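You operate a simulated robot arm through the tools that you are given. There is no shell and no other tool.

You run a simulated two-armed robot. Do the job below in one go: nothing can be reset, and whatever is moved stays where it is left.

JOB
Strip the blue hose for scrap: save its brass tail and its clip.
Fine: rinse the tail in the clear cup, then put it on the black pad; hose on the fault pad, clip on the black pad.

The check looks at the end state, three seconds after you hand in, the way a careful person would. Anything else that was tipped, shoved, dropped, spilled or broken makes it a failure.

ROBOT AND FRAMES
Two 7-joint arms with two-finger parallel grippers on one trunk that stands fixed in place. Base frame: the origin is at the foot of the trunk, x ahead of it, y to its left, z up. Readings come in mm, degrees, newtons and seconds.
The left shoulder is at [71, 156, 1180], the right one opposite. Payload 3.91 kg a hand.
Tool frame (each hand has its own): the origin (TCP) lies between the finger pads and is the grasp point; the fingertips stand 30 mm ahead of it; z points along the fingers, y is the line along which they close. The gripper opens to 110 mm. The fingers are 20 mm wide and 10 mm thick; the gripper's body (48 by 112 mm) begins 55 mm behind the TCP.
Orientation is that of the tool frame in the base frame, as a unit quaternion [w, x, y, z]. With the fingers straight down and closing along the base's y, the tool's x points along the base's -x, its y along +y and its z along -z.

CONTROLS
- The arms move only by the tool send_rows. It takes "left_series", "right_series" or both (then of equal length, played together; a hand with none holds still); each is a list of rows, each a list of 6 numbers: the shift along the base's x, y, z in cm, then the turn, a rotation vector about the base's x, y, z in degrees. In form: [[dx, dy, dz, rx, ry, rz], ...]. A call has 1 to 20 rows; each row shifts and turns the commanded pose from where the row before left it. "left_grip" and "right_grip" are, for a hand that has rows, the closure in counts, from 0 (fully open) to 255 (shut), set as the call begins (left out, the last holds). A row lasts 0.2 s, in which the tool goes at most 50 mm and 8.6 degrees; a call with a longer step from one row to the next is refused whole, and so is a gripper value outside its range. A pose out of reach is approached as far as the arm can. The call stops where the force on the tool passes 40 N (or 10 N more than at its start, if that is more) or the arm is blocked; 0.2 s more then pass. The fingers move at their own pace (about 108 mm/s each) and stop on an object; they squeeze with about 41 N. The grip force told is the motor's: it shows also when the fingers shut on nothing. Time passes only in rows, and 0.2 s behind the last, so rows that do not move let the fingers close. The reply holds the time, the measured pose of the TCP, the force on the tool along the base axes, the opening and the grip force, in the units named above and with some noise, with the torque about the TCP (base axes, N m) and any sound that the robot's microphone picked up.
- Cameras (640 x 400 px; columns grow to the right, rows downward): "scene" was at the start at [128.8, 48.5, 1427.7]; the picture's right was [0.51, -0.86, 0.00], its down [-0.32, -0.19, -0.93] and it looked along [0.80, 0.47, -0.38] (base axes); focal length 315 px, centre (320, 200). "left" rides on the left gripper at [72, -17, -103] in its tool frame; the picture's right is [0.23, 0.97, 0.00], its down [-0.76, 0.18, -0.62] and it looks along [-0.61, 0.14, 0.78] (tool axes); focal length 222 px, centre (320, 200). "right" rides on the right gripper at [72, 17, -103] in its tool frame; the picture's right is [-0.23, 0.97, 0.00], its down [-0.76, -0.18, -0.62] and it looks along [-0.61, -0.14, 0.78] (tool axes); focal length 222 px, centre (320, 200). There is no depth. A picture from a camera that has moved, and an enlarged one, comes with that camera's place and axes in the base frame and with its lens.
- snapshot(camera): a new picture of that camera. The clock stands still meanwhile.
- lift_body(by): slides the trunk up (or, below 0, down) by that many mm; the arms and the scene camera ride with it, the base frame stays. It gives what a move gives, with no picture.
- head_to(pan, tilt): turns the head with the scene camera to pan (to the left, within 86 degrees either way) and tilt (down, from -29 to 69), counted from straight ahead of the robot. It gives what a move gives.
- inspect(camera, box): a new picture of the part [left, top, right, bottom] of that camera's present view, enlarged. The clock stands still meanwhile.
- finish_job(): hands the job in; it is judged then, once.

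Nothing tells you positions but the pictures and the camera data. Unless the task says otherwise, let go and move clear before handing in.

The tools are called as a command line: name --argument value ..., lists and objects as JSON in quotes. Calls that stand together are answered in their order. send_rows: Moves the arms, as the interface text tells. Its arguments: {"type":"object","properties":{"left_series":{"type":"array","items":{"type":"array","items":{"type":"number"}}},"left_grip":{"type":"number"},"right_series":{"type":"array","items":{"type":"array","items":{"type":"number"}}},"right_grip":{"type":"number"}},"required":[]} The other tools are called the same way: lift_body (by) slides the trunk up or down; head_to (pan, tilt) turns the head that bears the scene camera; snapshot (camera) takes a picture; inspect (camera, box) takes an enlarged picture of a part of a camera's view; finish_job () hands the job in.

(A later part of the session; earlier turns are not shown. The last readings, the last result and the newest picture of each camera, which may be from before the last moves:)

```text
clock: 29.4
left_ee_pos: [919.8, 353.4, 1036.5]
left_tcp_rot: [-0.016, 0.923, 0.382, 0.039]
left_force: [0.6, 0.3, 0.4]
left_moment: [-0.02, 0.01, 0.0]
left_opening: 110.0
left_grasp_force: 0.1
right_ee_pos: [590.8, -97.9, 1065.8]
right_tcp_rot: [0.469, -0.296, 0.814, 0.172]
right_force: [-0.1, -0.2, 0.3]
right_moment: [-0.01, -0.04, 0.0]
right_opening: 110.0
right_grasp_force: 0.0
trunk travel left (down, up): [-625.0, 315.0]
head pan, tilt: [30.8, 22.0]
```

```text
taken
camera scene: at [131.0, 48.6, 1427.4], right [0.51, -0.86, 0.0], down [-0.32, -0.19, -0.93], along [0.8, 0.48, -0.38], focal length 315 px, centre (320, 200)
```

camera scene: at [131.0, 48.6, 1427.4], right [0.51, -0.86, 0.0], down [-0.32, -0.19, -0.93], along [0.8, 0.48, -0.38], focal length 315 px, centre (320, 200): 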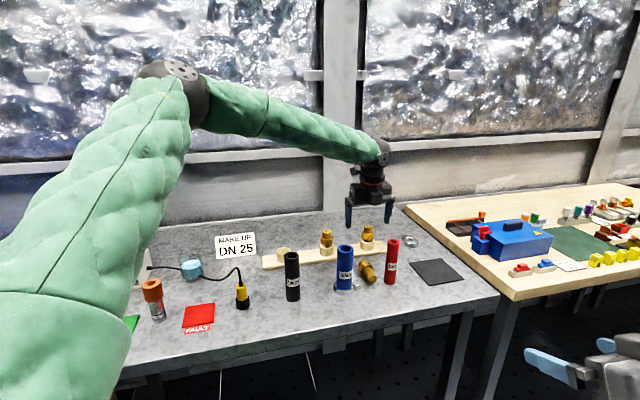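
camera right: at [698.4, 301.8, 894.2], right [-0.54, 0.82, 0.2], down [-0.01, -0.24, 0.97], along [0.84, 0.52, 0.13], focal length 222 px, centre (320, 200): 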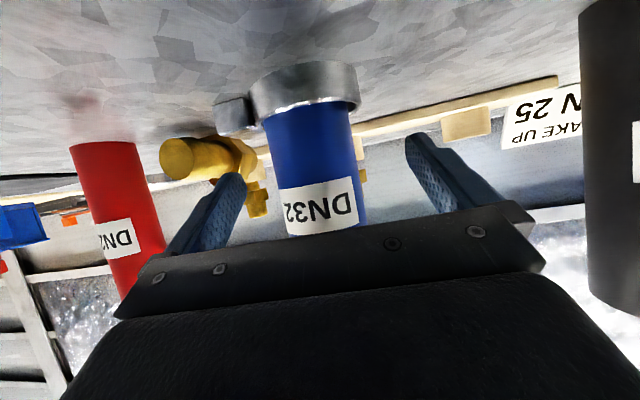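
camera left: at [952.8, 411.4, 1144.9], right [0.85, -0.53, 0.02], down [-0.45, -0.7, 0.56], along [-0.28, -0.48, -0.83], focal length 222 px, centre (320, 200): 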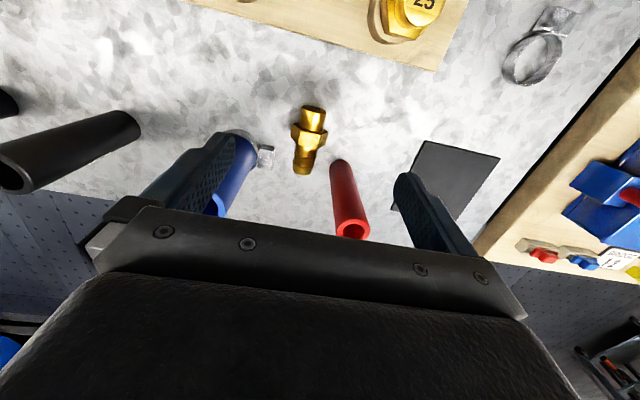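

inspect --camera "left" --box '[260, 90, 372, 190]'

```text
4.00 times, centred on (316, 140) of left
camera zoom: at [952.8, 411.4, 1144.9], right [0.85, -0.53, 0.02], down [-0.45, -0.7, 0.56], along [-0.28, -0.48, -0.83], focal length 888 px, centre (336, 440)
```

zoom: 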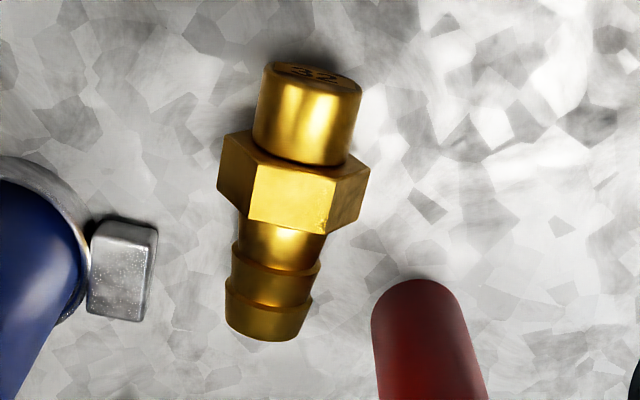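

From the left camera the spigot centre is about 8 mm toward the robot from the TCP. I'll correct sideways, come down to z = 935 and check again.

send_rows --left_series '[[-0.37, 0.01, -2.5, 0, 0, 0], [-0.36, 0.01, -2.5, 0, 0, 0], [0, 0, -2.5, 0, 0, 0], [0, 0, -2.5, 0, 0, 0]]' --left_grip 0

snapshot --camera "left"

inspect --camera "scene" --box '[320, 210, 420, 300]'

```text
clock: 30.4
left_ee_pos: [910.7, 353.0, 937.2]
left_tcp_rot: [-0.017, 0.923, 0.383, 0.04]
left_force: [0.2, 0.1, -0.1]
left_moment: [-0.02, 0.01, 0.0]
left_opening: 109.8
left_grasp_force: 0.0
right_ee_pos: [591.3, -98.7, 1066.4]
right_tcp_rot: [0.469, -0.296, 0.814, 0.171]
right_force: [0.3, 0.4, -0.4]
right_moment: [-0.02, -0.01, 0.02]
right_opening: 110.2
right_grasp_force: 0.0
trunk travel left (down, up): [-625.0, 315.0]
head pan, tilt: [30.8, 22.0]
```

```text
taken
camera left: at [944.3, 410.7, 1046.1], right [0.85, -0.53, 0.02], down [-0.45, -0.7, 0.55], along [-0.28, -0.48, -0.83], focal length 222 px, centre (320, 200)
```

left: 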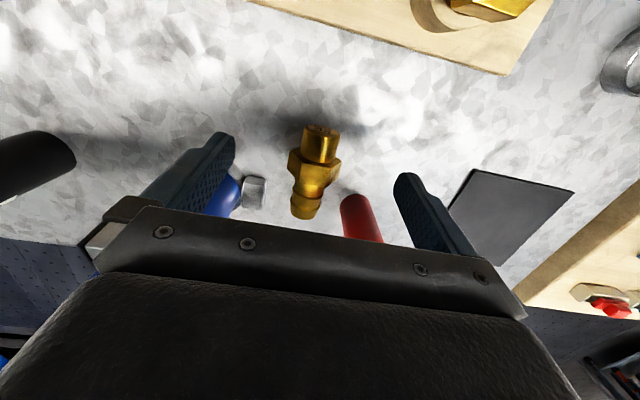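

```text
4.44 times, centred on (370, 255) of scene
camera zoom: at [129.9, 48.5, 1427.6], right [0.51, -0.86, 0.0], down [-0.32, -0.19, -0.93], along [0.8, 0.47, -0.38], focal length 1399 px, centre (98, -44)
```

zoom: 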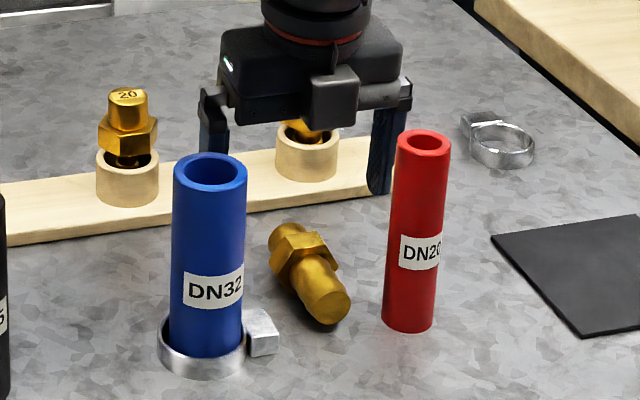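

inspect --camera "left" --box '[264, 110, 376, 225]'

```text
3.48 times, centred on (320, 168) of left
camera zoom: at [944.3, 410.7, 1046.1], right [0.85, -0.53, 0.02], down [-0.45, -0.7, 0.55], along [-0.28, -0.48, -0.83], focal length 773 px, centre (320, 313)
```

zoom: 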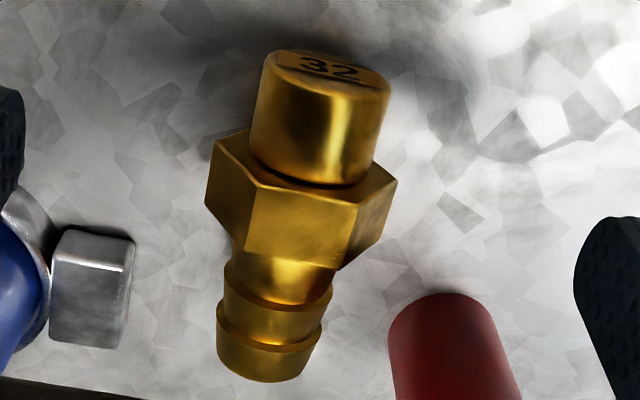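

Alignment is within about 2 mm. Lowering to z ≈ 876 so the fingertips straddle the spigot just above the table, then closing.

send_rows --left_series '[[0.03, -0.14, -2.0, 0, 0, 0], [0, 0, -2.0, 0, 0, 0], [0, 0, -1.2, 0, 0, 0], [0, 0, -0.9, 0, 0, 0]]' --left_grip 0

snapshot --camera "left"

inspect --camera "scene" --box '[330, 220, 410, 290]'

```text
clock: 31.4
left_ee_pos: [904.4, 353.8, 881.3]
left_tcp_rot: [-0.017, 0.923, 0.382, 0.041]
left_force: [-0.5, -0.1, 0.5]
left_moment: [0.0, 0.03, -0.03]
left_opening: 110.1
left_grasp_force: 0.1
left hand out of reach, approached as far as the arm can: row 3, 4
right_ee_pos: [589.9, -98.8, 1067.9]
right_tcp_rot: [0.47, -0.295, 0.814, 0.171]
right_force: [0.1, 0.5, -0.2]
right_moment: [0.02, 0.0, -0.01]
right_opening: 110.1
right_grasp_force: 0.1
trunk travel left (down, up): [-625.0, 315.0]
head pan, tilt: [30.8, 22.0]
```

```text
taken
camera left: at [937.7, 411.4, 990.3], right [0.85, -0.53, 0.02], down [-0.45, -0.7, 0.55], along [-0.28, -0.48, -0.83], focal length 222 px, centre (320, 200)
```

left: 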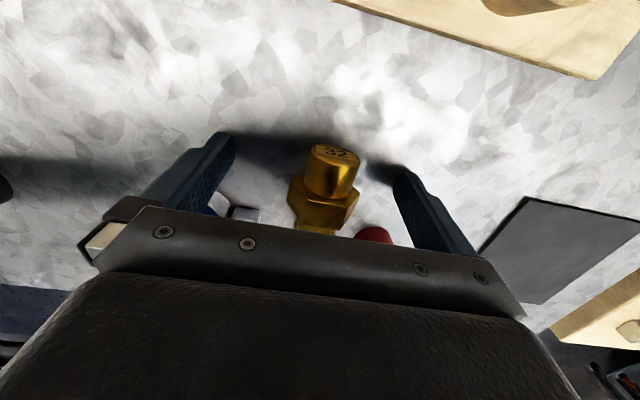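

```text
5.71 times, centred on (370, 255) of scene
camera zoom: at [129.2, 48.0, 1427.6], right [0.51, -0.86, 0.0], down [-0.32, -0.19, -0.93], along [0.8, 0.47, -0.38], focal length 1798 px, centre (34, -114)
```

zoom: 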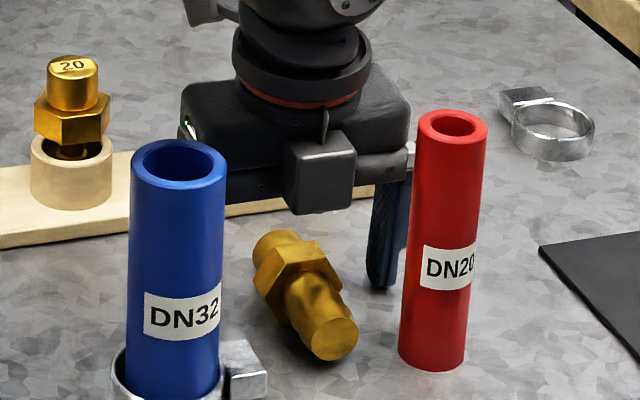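

The arm ran out of reach just short (904, 354, 881). A 5° sideways lean (about the tail's own axis, so it costs nothing later) gives the missing millimetres; I'll apply it with a narrower opening and re-check.

send_rows --left_series '[[0, 0, 0.6, -3.54, -3.54, 0], [0.3, -0.06, 0, 0, 0, 0], [0.3, -0.06, -0.5, 0, 0, 0], [0, 0, -0.3, 0, 0, 0], [0, 0, 0, 0, 0, 0]]' --left_grip 105

snapshot --camera "left"

inspect --camera "left" --box '[240, 110, 400, 230]'

inspect --camera "scene" --box '[330, 220, 410, 290]'

```text
clock: 32.6
left_ee_pos: [910.3, 352.5, 884.3]
left_tcp_rot: [0.024, 0.921, 0.384, 0.059]
left_force: [-1.9, -0.1, 28.4]
left_moment: [0.68, 0.97, 0.02]
left_opening: 64.5
left_grasp_force: 0.0
right_ee_pos: [588.7, -99.2, 1069.7]
right_tcp_rot: [0.471, -0.296, 0.813, 0.171]
right_force: [0.5, -0.2, -0.5]
right_moment: [0.03, 0.01, 0.04]
right_opening: 110.1
right_grasp_force: 0.3
trunk travel left (down, up): [-625.0, 315.0]
head pan, tilt: [30.8, 22.0]
```

```text
taken
camera left: at [935.7, 415.9, 991.3], right [0.84, -0.53, 0.11], down [-0.49, -0.67, 0.57], along [-0.22, -0.53, -0.82], focal length 222 px, centre (320, 200)
```

left: 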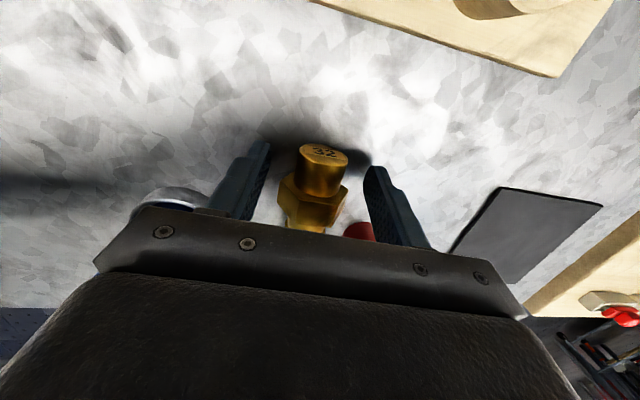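

```text
3.33 times, centred on (320, 170) of left
camera zoom: at [935.7, 415.9, 991.3], right [0.84, -0.53, 0.11], down [-0.49, -0.67, 0.57], along [-0.22, -0.53, -0.82], focal length 740 px, centre (320, 300)
```

zoom: 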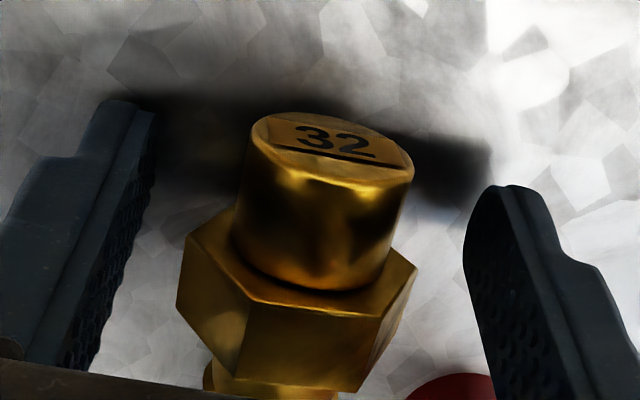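

```text
5.71 times, centred on (370, 255) of scene
camera zoom: at [126.0, 47.2, 1428.3], right [0.51, -0.86, 0.0], down [-0.32, -0.19, -0.93], along [0.8, 0.47, -0.37], focal length 1798 px, centre (34, -114)
```

zoom: 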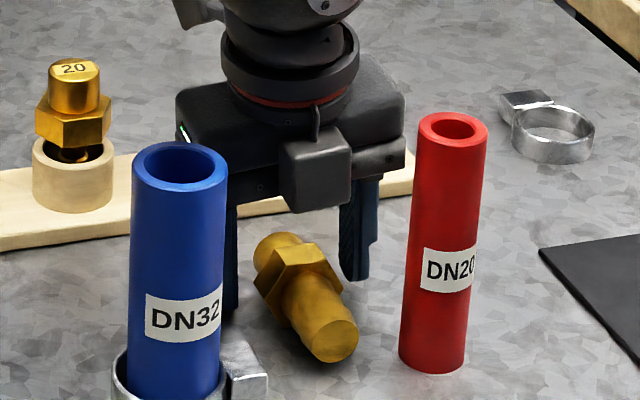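

The outer fingertip is pressing on the table (28 N), which tells me the surface is nearer z ≈ 850. I'll lift 4 mm to unload and nudge 2 mm toward the spigot end before closing.

send_rows --left_series '[[0, 0, 0.4, 0, 0, 0], [0.14, 0.14, 0.1, 0, 0, 0], [0, 0, 0, 0, 0, 0]]' --left_grip 105

inspect --camera "left" --box '[240, 110, 400, 230]'

```text
clock: 33.4
left_ee_pos: [911.3, 354.2, 884.5]
left_tcp_rot: [0.023, 0.922, 0.383, 0.057]
left_force: [-3.1, -3.8, 6.4]
left_moment: [-0.03, 0.3, 0.22]
left_opening: 63.9
left_grasp_force: 0.1
right_ee_pos: [588.2, -99.4, 1066.7]
right_tcp_rot: [0.47, -0.296, 0.814, 0.172]
right_force: [0.1, 0.3, 1.1]
right_moment: [0.02, 0.0, 0.0]
right_opening: 109.9
right_grasp_force: 0.2
trunk travel left (down, up): [-625.0, 315.0]
head pan, tilt: [30.8, 22.0]
```

```text
3.33 times, centred on (320, 170) of left
camera zoom: at [937.6, 418.0, 991.3], right [0.84, -0.53, 0.1], down [-0.48, -0.67, 0.57], along [-0.23, -0.53, -0.82], focal length 740 px, centre (320, 300)
```

zoom: 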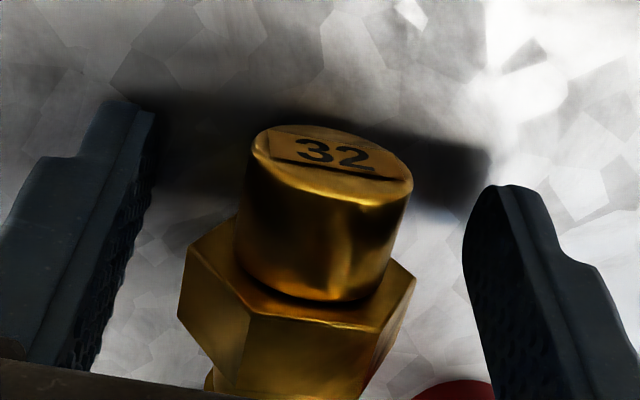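

send_rows --left_series '[[0, 0, 0.4, 0, 0, 0], [0, 0, 0, 0, 0, 0]]' --left_grip 105

snapshot --camera "scene"

inspect --camera "scene" --box '[340, 230, 400, 280]'

```text
clock: 34.0
left_ee_pos: [912.0, 355.3, 888.4]
left_tcp_rot: [0.024, 0.922, 0.383, 0.057]
left_force: [0.6, -0.3, 0.5]
left_moment: [0.03, -0.01, -0.01]
left_opening: 64.3
left_grasp_force: 0.2
right_ee_pos: [589.9, -98.0, 1067.9]
right_tcp_rot: [0.47, -0.296, 0.814, 0.171]
right_force: [0.4, -0.1, -0.6]
right_moment: [0.0, -0.03, 0.04]
right_opening: 110.0
right_grasp_force: 0.2
trunk travel left (down, up): [-625.0, 315.0]
head pan, tilt: [30.8, 22.0]
```

```text
taken
camera scene: at [129.0, 48.0, 1427.6], right [0.51, -0.86, 0.0], down [-0.32, -0.19, -0.93], along [0.8, 0.47, -0.38], focal length 315 px, centre (320, 200)
```

scene: 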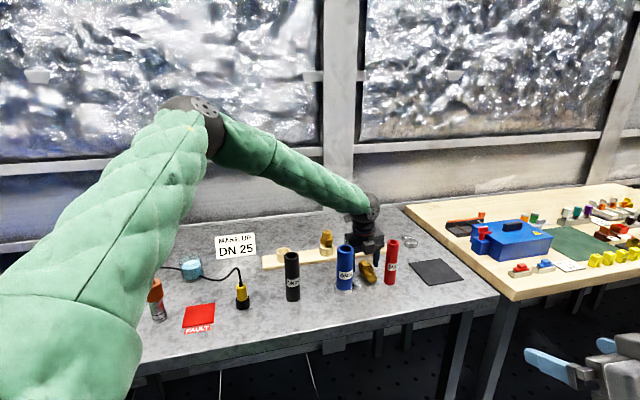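

```text
8.00 times, centred on (370, 255) of scene
camera zoom: at [129.0, 48.0, 1427.6], right [0.51, -0.86, 0.0], down [-0.32, -0.19, -0.93], along [0.8, 0.47, -0.38], focal length 2518 px, centre (-80, -240)
```

zoom: 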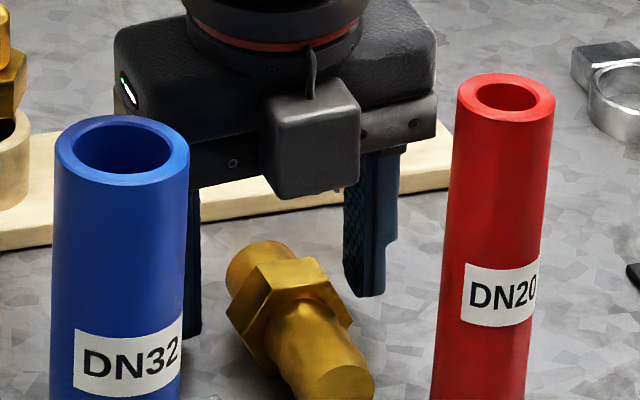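

Contact is gone; the table top is about z = 850. I'll go down 2 mm and close on the spigot.

send_rows --left_series '[[0, 0, -0.2, 0, 0, 0], [0, 0, 0, 0, 0, 0]]' --left_grip 105

send_rows --left_series '[[0, 0, 0, 0, 0, 0], [0, 0, 0, 0, 0, 0], [0, 0, 0, 0, 0, 0], [0, 0, 0, 0, 0, 0]]' --left_grip 255

snapshot --camera "left"

inspect --camera "scene" --box '[340, 230, 400, 280]'

```text
clock: 34.6
left_ee_pos: [911.9, 355.3, 886.2]
left_tcp_rot: [0.024, 0.922, 0.383, 0.057]
left_force: [-0.2, 0.3, 0.2]
left_moment: [0.02, 0.01, 0.01]
left_opening: 64.9
left_grasp_force: 0.1
right_ee_pos: [588.9, -98.3, 1068.4]
right_tcp_rot: [0.469, -0.296, 0.814, 0.171]
right_force: [-0.6, -0.4, 1.0]
right_moment: [-0.02, -0.05, 0.0]
right_opening: 110.0
right_grasp_force: 0.0
trunk travel left (down, up): [-625.0, 315.0]
head pan, tilt: [30.8, 22.0]
```

```text
clock: 35.6
left_ee_pos: [913.0, 354.6, 887.6]
left_tcp_rot: [0.024, 0.922, 0.383, 0.057]
left_force: [1.5, -1.6, 4.5]
left_moment: [-0.16, -0.01, 0.03]
left_opening: 27.9
left_grasp_force: 40.9
right_ee_pos: [589.3, -98.7, 1068.8]
right_tcp_rot: [0.47, -0.296, 0.814, 0.171]
right_force: [0.1, 0.0, 0.4]
right_moment: [0.02, 0.0, -0.03]
right_opening: 110.0
right_grasp_force: 0.1
trunk travel left (down, up): [-625.0, 315.0]
head pan, tilt: [30.8, 22.0]
```

```text
taken
camera left: at [938.3, 417.6, 994.5], right [0.84, -0.53, 0.11], down [-0.49, -0.67, 0.57], along [-0.23, -0.53, -0.82], focal length 222 px, centre (320, 200)
```

left: 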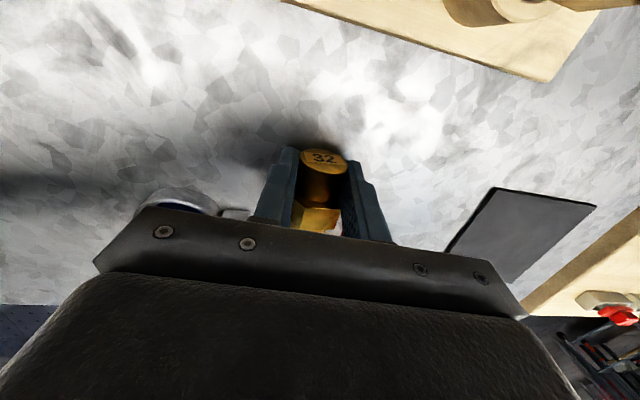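

```text
8.00 times, centred on (370, 255) of scene
camera zoom: at [128.7, 47.7, 1427.8], right [0.51, -0.86, 0.0], down [-0.32, -0.19, -0.93], along [0.8, 0.47, -0.38], focal length 2518 px, centre (-80, -240)
```

zoom: 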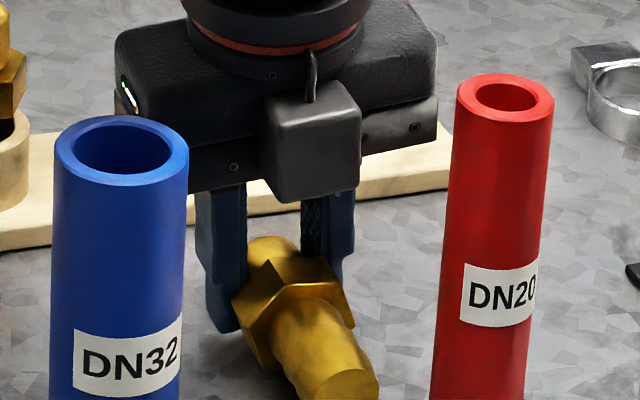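

Gripped firmly on the spigot (27.9 mm). Lifting gently and checking that the tail comes along.

send_rows --left_series '[[0, 0, 0.3, 0, 0, 0], [0, 0, 0.5, 0, 0, 0], [0, 0, 0.8, 0, 0, 0], [0, 0, 1.0, 0, 0, 0], [0, 0, 1.0, 0, 0, 0], [0, 0, 1.0, 0, 0, 0], [0, 0, 1.0, 0, 0, 0]]'

inspect --camera "scene" --box '[330, 210, 410, 290]'

```text
clock: 37.2
left_ee_pos: [911.5, 355.3, 942.7]
left_tcp_rot: [0.024, 0.922, 0.383, 0.057]
left_force: [0.2, 0.1, -1.9]
left_moment: [0.06, -0.01, -0.02]
left_opening: 28.3
left_grasp_force: 40.6
right_ee_pos: [590.1, -99.8, 1068.4]
right_tcp_rot: [0.469, -0.296, 0.814, 0.171]
right_force: [-0.4, 0.6, 0.8]
right_moment: [-0.02, 0.03, 0.03]
right_opening: 110.0
right_grasp_force: 0.0
trunk travel left (down, up): [-625.0, 315.0]
head pan, tilt: [30.8, 22.0]
```

```text
5.00 times, centred on (370, 250) of scene
camera zoom: at [128.8, 48.1, 1427.7], right [0.51, -0.86, 0.0], down [-0.32, -0.19, -0.93], along [0.8, 0.47, -0.38], focal length 1573 px, centre (70, -50)
```

zoom: 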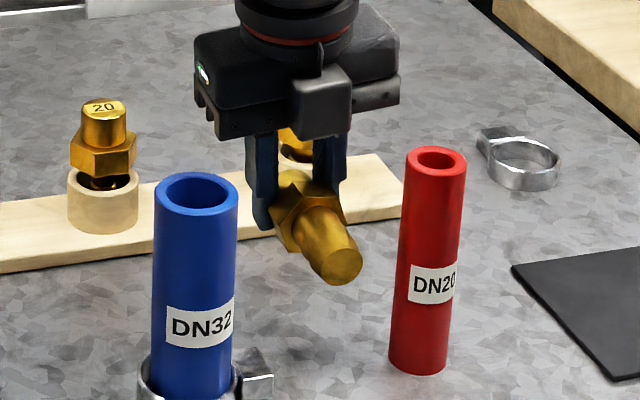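

The tail is held securely. I'll lift it high, undo the lean, then swing the tool toward horizontal while moving slowly toward the cup.

send_rows --left_series '[[0, 0, 1.8, 0, 0, 0], [0, 0, 2.0, 0, 0, 0], [0, 0, 2.0, 0, 0, 0], [0, 0, 2.0, 0, 0, 0], [0, 0, 2.0, 0, 0, 0], [0, 0, 2.0, 0, 0, 0], [0, 0, 2.0, 1.77, 1.77, 0], [0, 0, 1.0, 1.77, 1.77, 0]]'

send_rows --left_series '[[-1.1, 1.67, 0, 5.45, -5.45, 0], [-1.1, 1.67, 0, 5.45, -5.45, 0], [-1.1, 1.67, 0, 5.45, -5.45, 0], [-1.1, 1.67, 0, 5.45, -5.45, 0], [-1.1, 1.67, 0, 5.45, -5.45, 0], [-1.1, 1.67, 0, 5.45, -5.45, 0], [-1.1, 1.67, 0, 5.45, -5.45, 0], [-1.1, 1.67, 0, 5.45, -5.45, 0], [-1.1, 1.67, 0, 5.45, -5.45, 0], [-1.1, 1.67, 0, 5.45, -5.45, 0], [-1.1, 1.67, 0, 5.45, -5.45, 0]]'

snapshot --camera "scene"

snapshot --camera "left"

```text
clock: 39.0
left_ee_pos: [912.0, 355.4, 1091.8]
left_tcp_rot: [-0.016, 0.923, 0.382, 0.041]
left_force: [0.2, 0.2, -1.5]
left_moment: [0.0, 0.0, 0.01]
left_opening: 27.8
left_grasp_force: 40.9
right_ee_pos: [590.1, -99.7, 1067.8]
right_tcp_rot: [0.47, -0.296, 0.814, 0.171]
right_force: [-0.2, 0.2, 0.6]
right_moment: [0.0, 0.01, 0.01]
right_opening: 110.3
right_grasp_force: 0.0
trunk travel left (down, up): [-625.0, 315.0]
head pan, tilt: [30.8, 22.0]
```

```text
clock: 41.4
left_ee_pos: [791.0, 539.4, 1091.0]
left_tcp_rot: [-0.269, 0.654, 0.269, 0.653]
left_force: [0.3, 0.3, -1.2]
left_moment: [0.02, 0.03, 0.01]
left_opening: 27.9
left_grasp_force: 40.8
right_ee_pos: [590.5, -99.3, 1068.0]
right_tcp_rot: [0.469, -0.296, 0.814, 0.171]
right_force: [-0.2, -0.5, -0.9]
right_moment: [0.0, 0.03, -0.02]
right_opening: 109.8
right_grasp_force: 0.1
trunk travel left (down, up): [-625.0, 315.0]
head pan, tilt: [30.8, 22.0]
```

```text
taken
camera scene: at [129.2, 49.0, 1427.6], right [0.51, -0.86, 0.0], down [-0.32, -0.19, -0.93], along [0.8, 0.47, -0.38], focal length 315 px, centre (320, 200)
```

scene: 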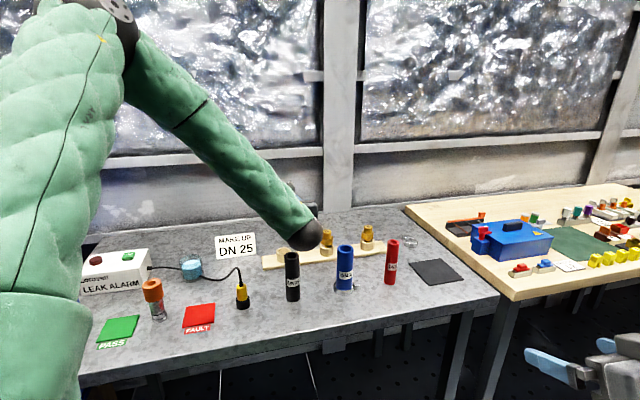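

```text
taken
camera left: at [706.6, 478.1, 1163.2], right [0.69, -0.69, 0.23], down [-0.32, -0.57, -0.76], along [0.65, 0.45, -0.61], focal length 222 px, centre (320, 200)
```

left: 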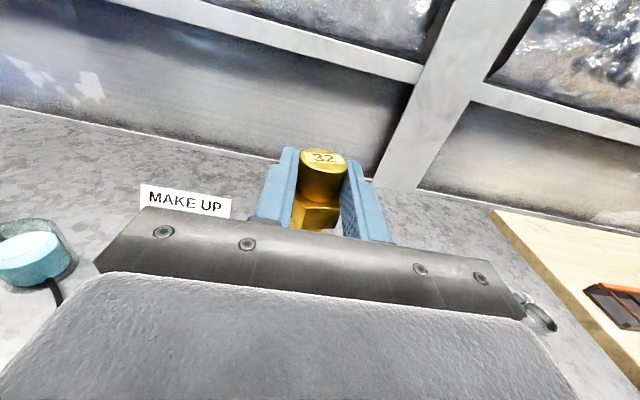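

inspect --camera "left" --box '[0, 200, 120, 300]'

inspect --camera "scene" --box '[164, 248, 220, 288]'

```text
4.00 times, centred on (60, 250) of left
camera zoom: at [706.6, 478.1, 1163.2], right [0.69, -0.69, 0.23], down [-0.32, -0.57, -0.76], along [0.65, 0.45, -0.61], focal length 888 px, centre (1360, 0)
```

zoom: 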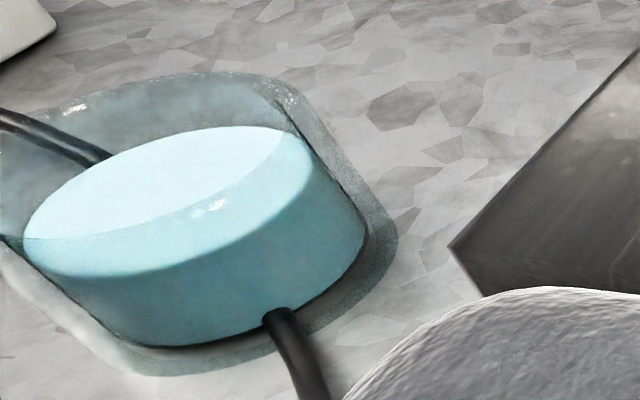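

```text
10.00 times, centred on (192, 268) of scene
camera zoom: at [129.2, 49.0, 1427.6], right [0.51, -0.86, 0.0], down [-0.32, -0.19, -0.93], along [0.8, 0.47, -0.38], focal length 3147 px, centre (1600, -480)
```

zoom: 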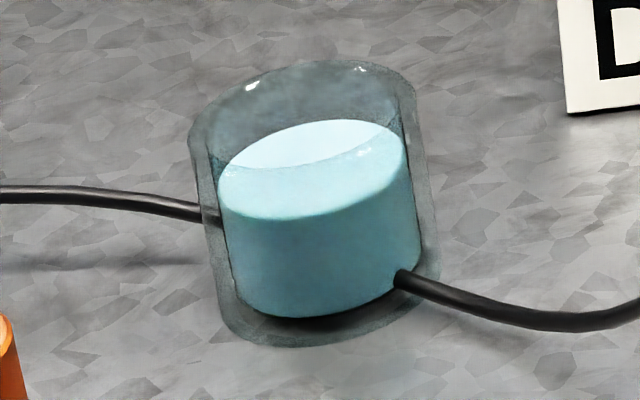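

The tail is held upright and level with the hand. From two views the cup is centred at about (620, 790), water at z ≈ 892, rim ≈ 913. I'll travel slowly at height to above the cup, turning to face 55° and trimming the tilt so the barb is vertical.

send_rows --left_series '[[-1.14, 1.67, 0, 0, 0, 0.667], [-1.14, 1.67, 0, 0, 0, 0.667], [-1.14, 1.67, 0, 0, 0, 0.667], [-1.14, 1.67, 0, 0, 0, 0.667], [-1.14, 1.67, 0, 0, 0, 0.667], [-1.14, 1.67, 0, 0, 0, 0.667], [-1.14, 1.67, 0, 0, 0, 0.667], [-1.14, 1.67, 0, 0, 0, 0.667], [-1.14, 1.67, 0, 0, 0, 0.667], [-1.14, 1.67, 0, 0, 0, 0.667], [-1.14, 1.67, 0, 0, 0, 0.667], [-1.14, 1.67, 0, 0, 0, 0.667], [-1.14, 1.67, 0, 0, 0, 0.667], [-1.14, 1.67, 0, 0, 0, 0.667], [-1.14, 1.67, 0, 0, 0, 0.667], [0, 0, 0, 2.05, -1.43, 0], [0, 0, 0, 2.05, -1.43, 0]]'

snapshot --camera "scene"

snapshot --camera "left"

```text
clock: 45.0
left_ee_pos: [620.0, 790.1, 1090.9]
left_tcp_rot: [-0.34, 0.6, 0.312, 0.653]
left_force: [0.8, 0.0, -1.5]
left_moment: [-0.05, -0.01, -0.02]
left_opening: 28.0
left_grasp_force: 41.2
right_ee_pos: [590.4, -98.3, 1067.0]
right_tcp_rot: [0.469, -0.297, 0.814, 0.172]
right_force: [-1.4, 0.8, 0.8]
right_moment: [0.01, -0.02, -0.03]
right_opening: 109.8
right_grasp_force: 0.0
trunk travel left (down, up): [-625.0, 315.0]
head pan, tilt: [30.8, 22.0]
```

```text
taken
camera scene: at [128.5, 48.9, 1427.7], right [0.51, -0.86, 0.0], down [-0.32, -0.19, -0.93], along [0.8, 0.47, -0.38], focal length 315 px, centre (320, 200)
```

scene: 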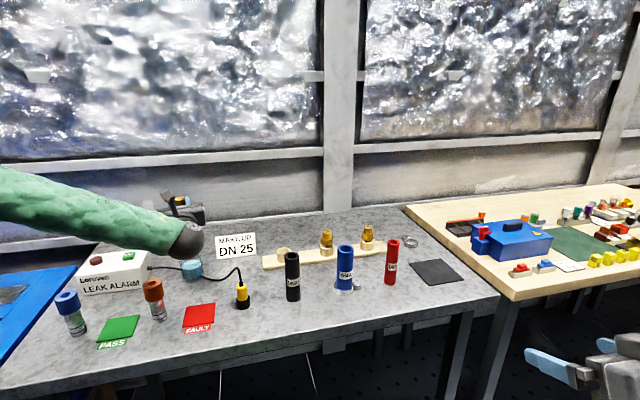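

```text
taken
camera left: at [543.7, 710.2, 1153.6], right [0.79, -0.57, 0.23], down [-0.17, -0.56, -0.81], along [0.59, 0.6, -0.54], focal length 222 px, centre (320, 200)
```

left: 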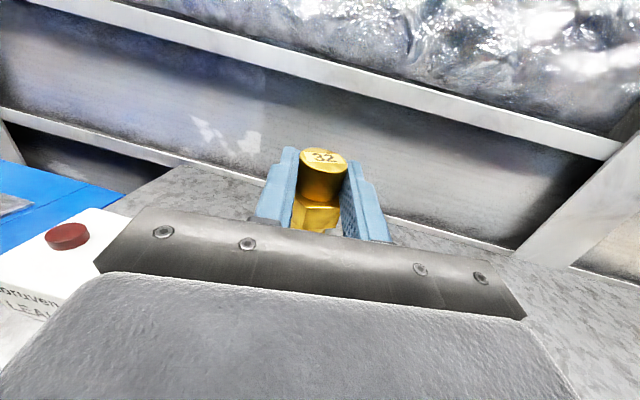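

inspect --camera "left" --box '[240, 130, 400, 250]'

inspect --camera "scene" --box '[140, 180, 230, 290]'

```text
3.33 times, centred on (320, 190) of left
camera zoom: at [543.7, 710.2, 1153.6], right [0.79, -0.57, 0.23], down [-0.17, -0.56, -0.81], along [0.59, 0.6, -0.54], focal length 740 px, centre (320, 233)
```

zoom: 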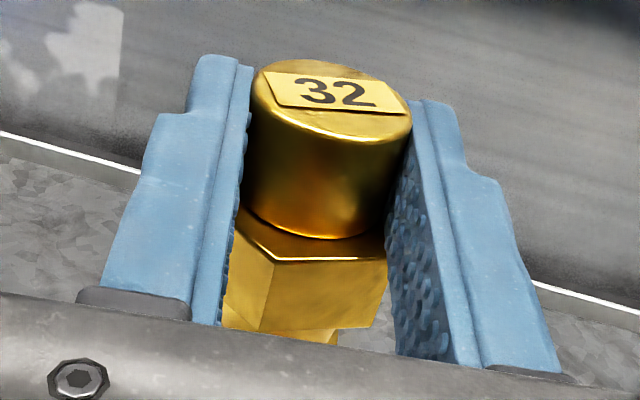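

```text
3.64 times, centred on (185, 235) of scene
camera zoom: at [128.5, 48.9, 1427.7], right [0.51, -0.86, 0.0], down [-0.32, -0.19, -0.93], along [0.8, 0.47, -0.38], focal length 1144 px, centre (811, 73)
```

zoom: 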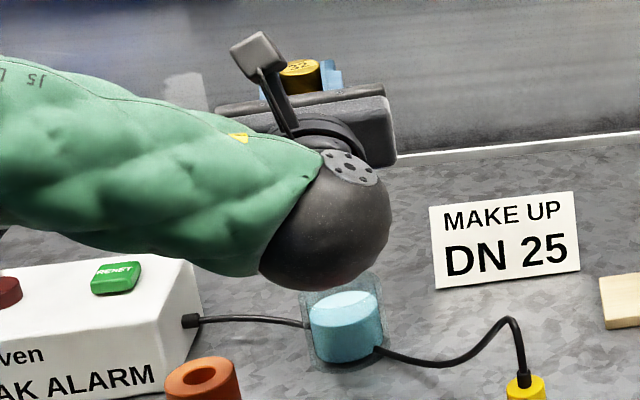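

The tail's axis sits about 20 mm ahead of the TCP and the barb now points straight down, its tip about 70 mm below the TCP. I'll shift back so the barb is over the cup centre and descend slowly, pausing above the rim.

send_rows --left_series '[[-0.6, -0.85, 0, 0, 0, 0], [-0.6, -0.85, 0, 0, 0, 0], [0, 0, -1.5, 0, 0, 0], [0, 0, -1.5, 0, 0, 0], [0, 0, -1.5, 0, 0, 0], [0, 0, -1.5, 0, 0, 0], [0, 0, -1.5, 0, 0, 0], [0, 0, -1.5, 0, 0, 0]]'

snapshot --camera "scene"

inspect --camera "scene" --box '[130, 210, 250, 310]'

```text
clock: 46.8
left_ee_pos: [607.6, 773.6, 1000.1]
left_tcp_rot: [-0.34, 0.601, 0.312, 0.653]
left_force: [-0.3, 0.4, -1.8]
left_moment: [0.0, 0.03, -0.03]
left_opening: 27.9
left_grasp_force: 41.5
right_ee_pos: [590.6, -97.7, 1069.0]
right_tcp_rot: [0.469, -0.296, 0.814, 0.171]
right_force: [0.4, 0.8, 0.5]
right_moment: [-0.01, 0.0, 0.0]
right_opening: 110.2
right_grasp_force: 0.1
trunk travel left (down, up): [-625.0, 315.0]
head pan, tilt: [30.8, 22.0]
```

```text
taken
camera scene: at [128.9, 49.0, 1427.7], right [0.51, -0.86, 0.0], down [-0.32, -0.19, -0.93], along [0.8, 0.47, -0.38], focal length 315 px, centre (320, 200)
```

scene: 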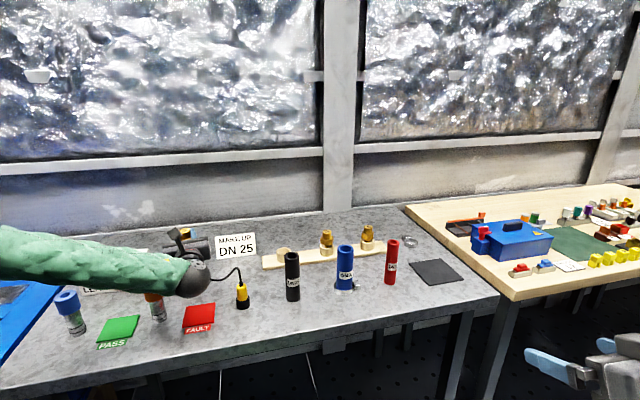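

```text
4.00 times, centred on (190, 260) of scene
camera zoom: at [128.9, 49.0, 1427.7], right [0.51, -0.86, 0.0], down [-0.32, -0.19, -0.93], along [0.8, 0.47, -0.38], focal length 1259 px, centre (840, -40)
```

zoom: 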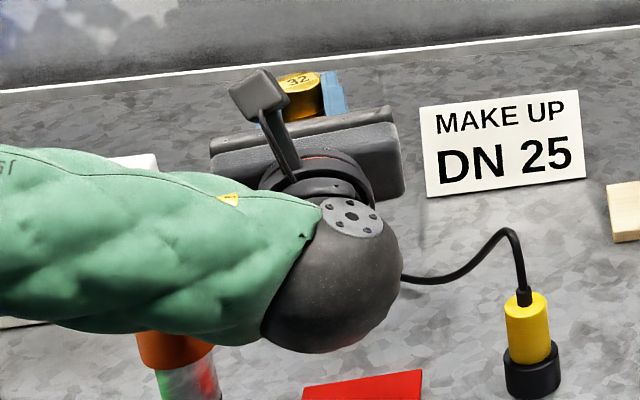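

At this height the left forearm would come close to the orange tube if I went lower. I'll raise the trunk so the arm comes in more steeply (and the head camera sees over the hand), then descend again.

lift_body --by 120

lift_body --by 120

snapshot --camera "scene"

```text
clock: 48.3
left_ee_pos: [608.1, 773.0, 1119.9]
left_tcp_rot: [-0.34, 0.601, 0.312, 0.653]
left_force: [0.2, 0.9, -1.7]
left_moment: [-0.02, -0.01, -0.01]
left_opening: 27.6
left_grasp_force: 41.0
right_ee_pos: [591.5, -98.5, 1187.3]
right_tcp_rot: [0.469, -0.297, 0.814, 0.172]
right_force: [-0.1, 0.4, -0.1]
right_moment: [0.0, 0.02, -0.01]
right_opening: 110.1
right_grasp_force: 0.1
trunk travel left (down, up): [-745.0, 195.0]
head pan, tilt: [30.8, 22.0]
```

```text
clock: 49.8
left_ee_pos: [608.7, 773.0, 1240.6]
left_tcp_rot: [-0.341, 0.601, 0.312, 0.652]
left_force: [-0.5, 0.5, -1.2]
left_moment: [-0.01, -0.01, -0.02]
left_opening: 27.7
left_grasp_force: 40.6
right_ee_pos: [589.3, -98.6, 1308.1]
right_tcp_rot: [0.469, -0.297, 0.814, 0.172]
right_force: [0.8, 0.3, -0.7]
right_moment: [0.0, -0.03, 0.0]
right_opening: 110.0
right_grasp_force: 0.0
trunk travel left (down, up): [-865.0, 75.0]
head pan, tilt: [30.8, 22.0]
```

```text
taken
camera scene: at [129.0, 48.5, 1667.5], right [0.51, -0.86, 0.0], down [-0.32, -0.19, -0.93], along [0.8, 0.47, -0.38], focal length 315 px, centre (320, 200)
```

scene: 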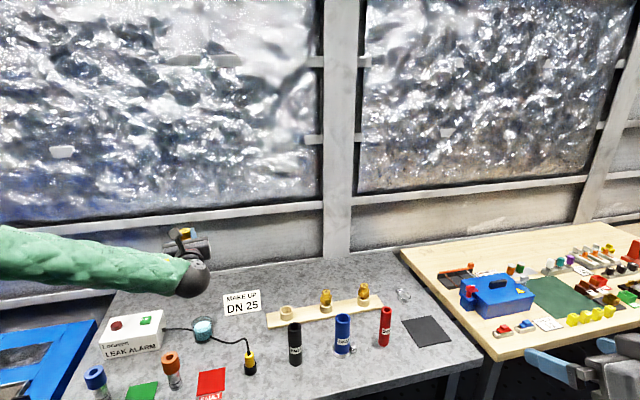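

From up here I can triangulate better. Zooming on the cup, hose/clip and pads.

inspect --camera "scene" --box '[176, 306, 240, 350]'

inspect --camera "scene" --box '[300, 290, 460, 390]'

head_to --pan 45 --tilt 40

snapshot --camera "scene"

```text
9.09 times, centred on (208, 328) of scene
camera zoom: at [129.0, 48.5, 1667.5], right [0.51, -0.86, 0.0], down [-0.32, -0.19, -0.93], along [0.8, 0.47, -0.38], focal length 2861 px, centre (1338, -964)
```

zoom: 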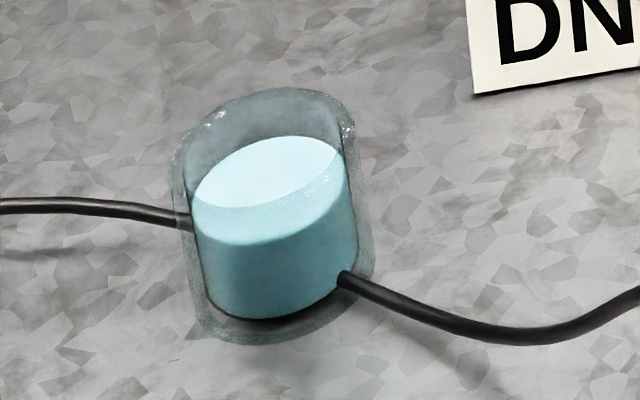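

```text
4.00 times, centred on (380, 340) of scene
camera zoom: at [129.0, 48.5, 1667.5], right [0.51, -0.86, 0.0], down [-0.32, -0.19, -0.93], along [0.8, 0.47, -0.38], focal length 1259 px, centre (80, -360)
```

zoom: 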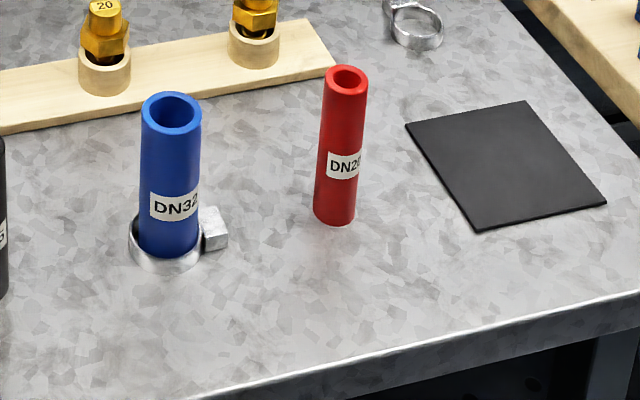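

```text
clock: 50.6
left_ee_pos: [607.6, 773.7, 1240.7]
left_tcp_rot: [-0.34, 0.601, 0.312, 0.653]
left_force: [0.1, -0.3, -1.9]
left_moment: [-0.03, 0.0, 0.0]
left_opening: 27.9
left_grasp_force: 40.9
right_ee_pos: [588.2, -98.3, 1308.6]
right_tcp_rot: [0.469, -0.296, 0.814, 0.171]
right_force: [0.3, 0.1, 0.3]
right_moment: [0.0, -0.01, 0.04]
right_opening: 110.0
right_grasp_force: 0.1
trunk travel left (down, up): [-865.0, 75.0]
head pan, tilt: [45.0, 40.0]
```

```text
taken
camera scene: at [109.3, 61.0, 1639.6], right [0.71, -0.71, 0.0], down [-0.45, -0.45, -0.77], along [0.54, 0.54, -0.64], focal length 315 px, centre (320, 200)
```

scene: 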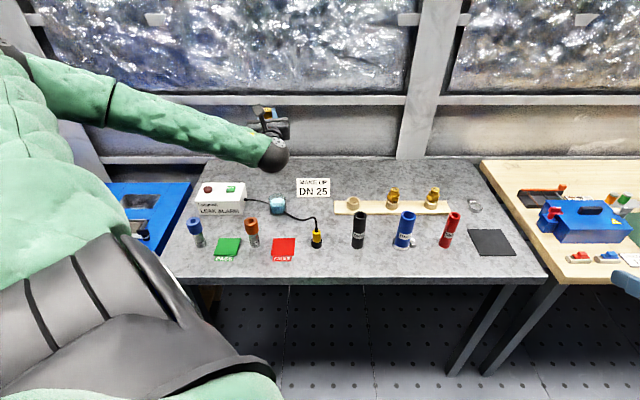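

inspect --camera "scene" --box '[230, 180, 340, 270]'

inspect --camera "scene" --box '[380, 190, 520, 270]'

```text
4.44 times, centred on (285, 225) of scene
camera zoom: at [109.3, 61.0, 1639.6], right [0.71, -0.71, 0.0], down [-0.45, -0.45, -0.77], along [0.54, 0.54, -0.64], focal length 1399 px, centre (476, 89)
```

zoom: 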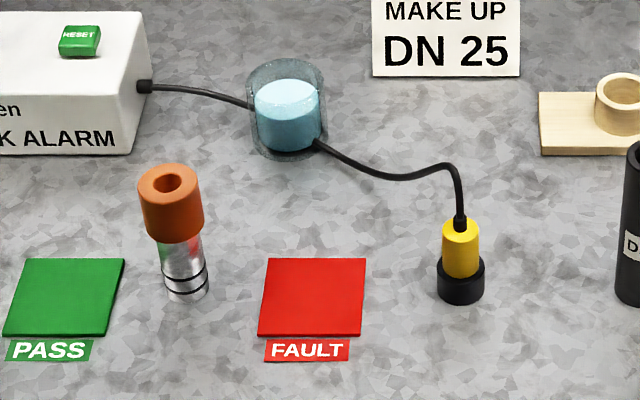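

```text
4.57 times, centred on (450, 230) of scene
camera zoom: at [109.3, 61.0, 1639.6], right [0.71, -0.71, 0.0], down [-0.45, -0.45, -0.77], along [0.54, 0.54, -0.64], focal length 1438 px, centre (-274, 63)
```

zoom: 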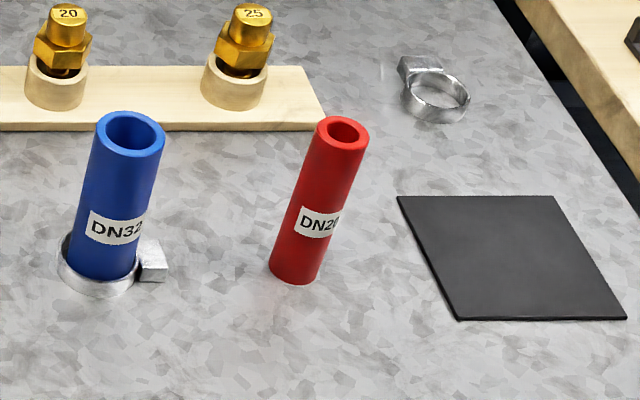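

Better estimates: table z ≈ 850, cup centre (622, 794), fault pad centre (518, 641), black pad centre (1026, 164), orange tube (452, 707) reaching up to z ≈ 968. I'll descend in stages over the cup, watching the forearm near the orange tube.

send_rows --left_series '[[0.24, 0.33, -1.5, 0, 0, 0], [0, 0, -2, 0, 0, 0], [0, 0, -2, 0, 0, 0], [0, 0, -2, 0, 0, 0], [0, 0, -2, 0, 0, 0], [0, 0, -2, 0, 0, 0], [0, 0, -2, 0, 0, 0], [0, 0, -2, 0, 0, 0], [0, 0, -2, 0, 0, 0], [0, 0, -2, 0, 0, 0], [0, 0, -2, 0, 0, 0], [0, 0, -1.7, 0, 0, 0]]'

snapshot --camera "scene"

inspect --camera "scene" --box '[200, 150, 340, 250]'

```text
clock: 53.2
left_ee_pos: [610.3, 776.9, 1008.8]
left_tcp_rot: [-0.34, 0.601, 0.312, 0.653]
left_force: [0.6, 0.2, -1.4]
left_moment: [0.01, 0.01, -0.03]
left_opening: 27.9
left_grasp_force: 41.6
right_ee_pos: [590.3, -99.4, 1307.8]
right_tcp_rot: [0.468, -0.296, 0.815, 0.171]
right_force: [-0.1, 0.1, 0.0]
right_moment: [0.03, -0.03, -0.02]
right_opening: 110.0
right_grasp_force: 0.1
trunk travel left (down, up): [-865.0, 75.0]
head pan, tilt: [45.0, 40.0]
```

```text
taken
camera scene: at [109.4, 61.4, 1639.6], right [0.71, -0.71, 0.0], down [-0.46, -0.45, -0.77], along [0.54, 0.54, -0.64], focal length 315 px, centre (320, 200)
```

scene: 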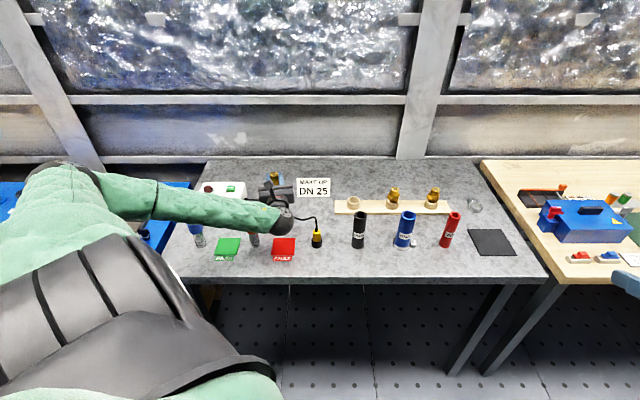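

```text
4.00 times, centred on (270, 200) of scene
camera zoom: at [109.4, 61.4, 1639.6], right [0.71, -0.71, 0.0], down [-0.46, -0.45, -0.77], along [0.54, 0.54, -0.64], focal length 1259 px, centre (520, 200)
```

zoom: 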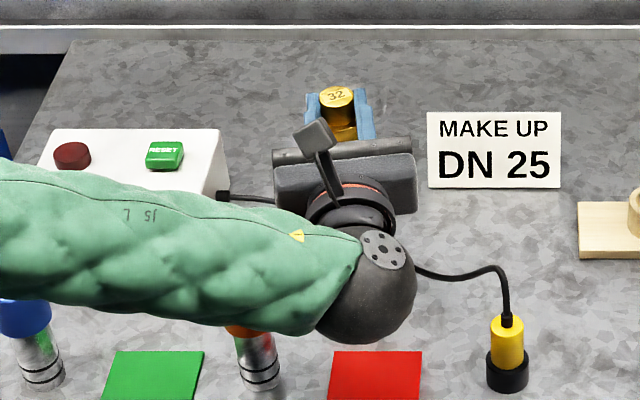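

The forearm actually runs well clear of the orange tube (about y 580–595, sloping up). Continuing down slowly to just above the water, then dipping.

send_rows --left_series '[[0, 0, -1.2, 0, 0, 0], [0, 0, -1.2, 0, 0, 0], [0, 0, -1.0, 0, 0, 0], [0, 0, -1.0, 0, 0, 0]]'

inspect --camera "scene" --box '[200, 150, 340, 250]'

snapshot --camera "left"

```text
clock: 54.2
left_ee_pos: [610.9, 775.6, 964.7]
left_tcp_rot: [-0.341, 0.601, 0.313, 0.652]
left_force: [0.1, 0.3, -1.3]
left_moment: [-0.08, 0.01, 0.02]
left_opening: 27.7
left_grasp_force: 40.8
right_ee_pos: [589.4, -99.3, 1307.8]
right_tcp_rot: [0.469, -0.297, 0.814, 0.171]
right_force: [0.5, 0.3, 0.8]
right_moment: [0.03, 0.01, 0.01]
right_opening: 109.9
right_grasp_force: 0.1
trunk travel left (down, up): [-865.0, 75.0]
head pan, tilt: [45.0, 40.0]
```

```text
4.00 times, centred on (270, 200) of scene
camera zoom: at [109.5, 61.4, 1639.5], right [0.71, -0.71, 0.0], down [-0.46, -0.45, -0.77], along [0.54, 0.54, -0.64], focal length 1259 px, centre (520, 200)
```

zoom: 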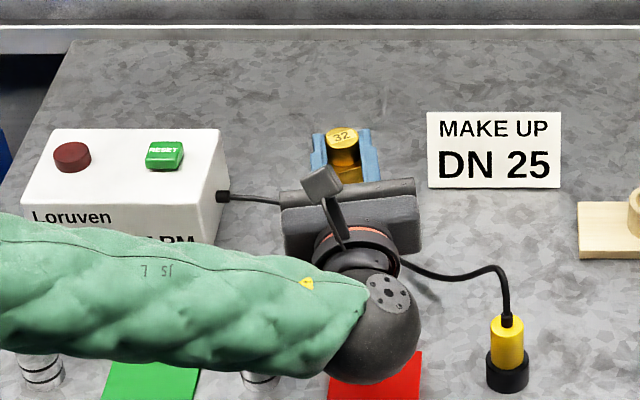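

```text
taken
camera left: at [534.6, 696.7, 1027.5], right [0.79, -0.57, 0.22], down [-0.17, -0.56, -0.81], along [0.59, 0.6, -0.54], focal length 222 px, centre (320, 200)
```

left: 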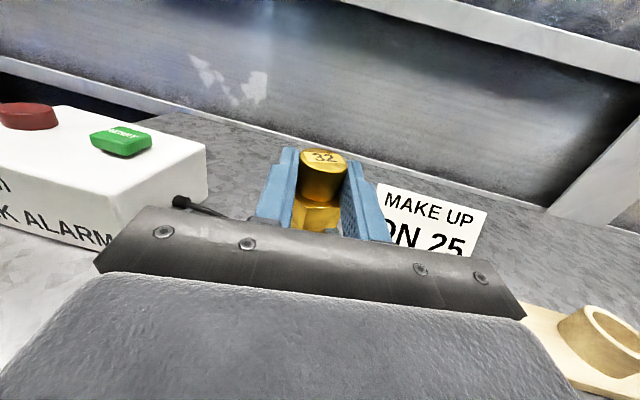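

No contact so far; the barb tip should now be inside the rim. Dipping in small steps to TCP z ≈ 941.

send_rows --left_series '[[0, 0, -0.4, 0, 0, 0], [0, 0, -0.4, 0, 0, 0], [0, 0, -0.4, 0, 0, 0], [0, 0, -0.4, 0, 0, 0], [0, 0, -0.4, 0, 0, 0], [0, 0, -0.4, 0, 0, 0], [0, 0, 0, 0, 0, 0]]'

inspect --camera "scene" --box '[200, 150, 340, 250]'

```text
clock: 55.8
left_ee_pos: [609.8, 777.1, 939.9]
left_tcp_rot: [-0.34, 0.601, 0.312, 0.652]
left_force: [-1.0, -0.8, -1.4]
left_moment: [-0.02, 0.02, 0.02]
left_opening: 27.8
left_grasp_force: 40.9
right_ee_pos: [589.8, -98.9, 1307.5]
right_tcp_rot: [0.47, -0.296, 0.813, 0.172]
right_force: [-0.3, 0.3, -0.9]
right_moment: [0.03, 0.0, -0.02]
right_opening: 110.1
right_grasp_force: 0.1
trunk travel left (down, up): [-865.0, 75.0]
head pan, tilt: [45.0, 40.0]
```

```text
4.00 times, centred on (270, 200) of scene
camera zoom: at [109.3, 61.0, 1639.5], right [0.71, -0.71, 0.0], down [-0.46, -0.45, -0.77], along [0.54, 0.54, -0.64], focal length 1259 px, centre (520, 200)
```

zoom: 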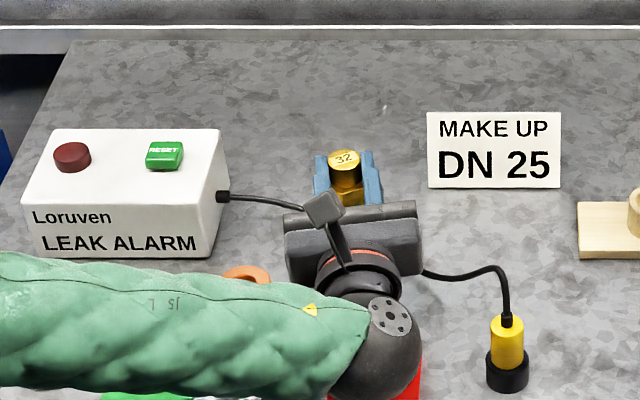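

The tail is about 22 mm under water with no contact. I'll go 5 mm deeper, swish gently up and down, then lift out.

send_rows --left_series '[[0, 0, -0.3, 0, 0, 0], [0, 0, -0.2, 0, 0, 0], [0, 0, 0, 0, 0, 0], [0, 0, 0, 0, 0, 0], [0, 0, 0.5, 0, 0, 0], [0, 0, 0.5, 0, 0, 0], [0, 0, -0.5, 0, 0, 0], [0, 0, -0.5, 0, 0, 0], [0, 0, 0, 0, 0, 0], [0, 0, 0, 0, 0, 0], [0, 0, 0, 0, 0, 0]]'

```text
clock: 58.2
left_ee_pos: [610.4, 777.1, 936.3]
left_tcp_rot: [-0.34, 0.601, 0.312, 0.653]
left_force: [-0.1, -0.4, -0.8]
left_moment: [0.0, 0.01, 0.01]
left_opening: 27.8
left_grasp_force: 40.9
right_ee_pos: [589.9, -98.8, 1307.0]
right_tcp_rot: [0.47, -0.297, 0.813, 0.173]
right_force: [-0.4, -0.6, -0.3]
right_moment: [0.02, 0.01, -0.01]
right_opening: 110.2
right_grasp_force: 0.1
trunk travel left (down, up): [-865.0, 75.0]
head pan, tilt: [45.0, 40.0]
```

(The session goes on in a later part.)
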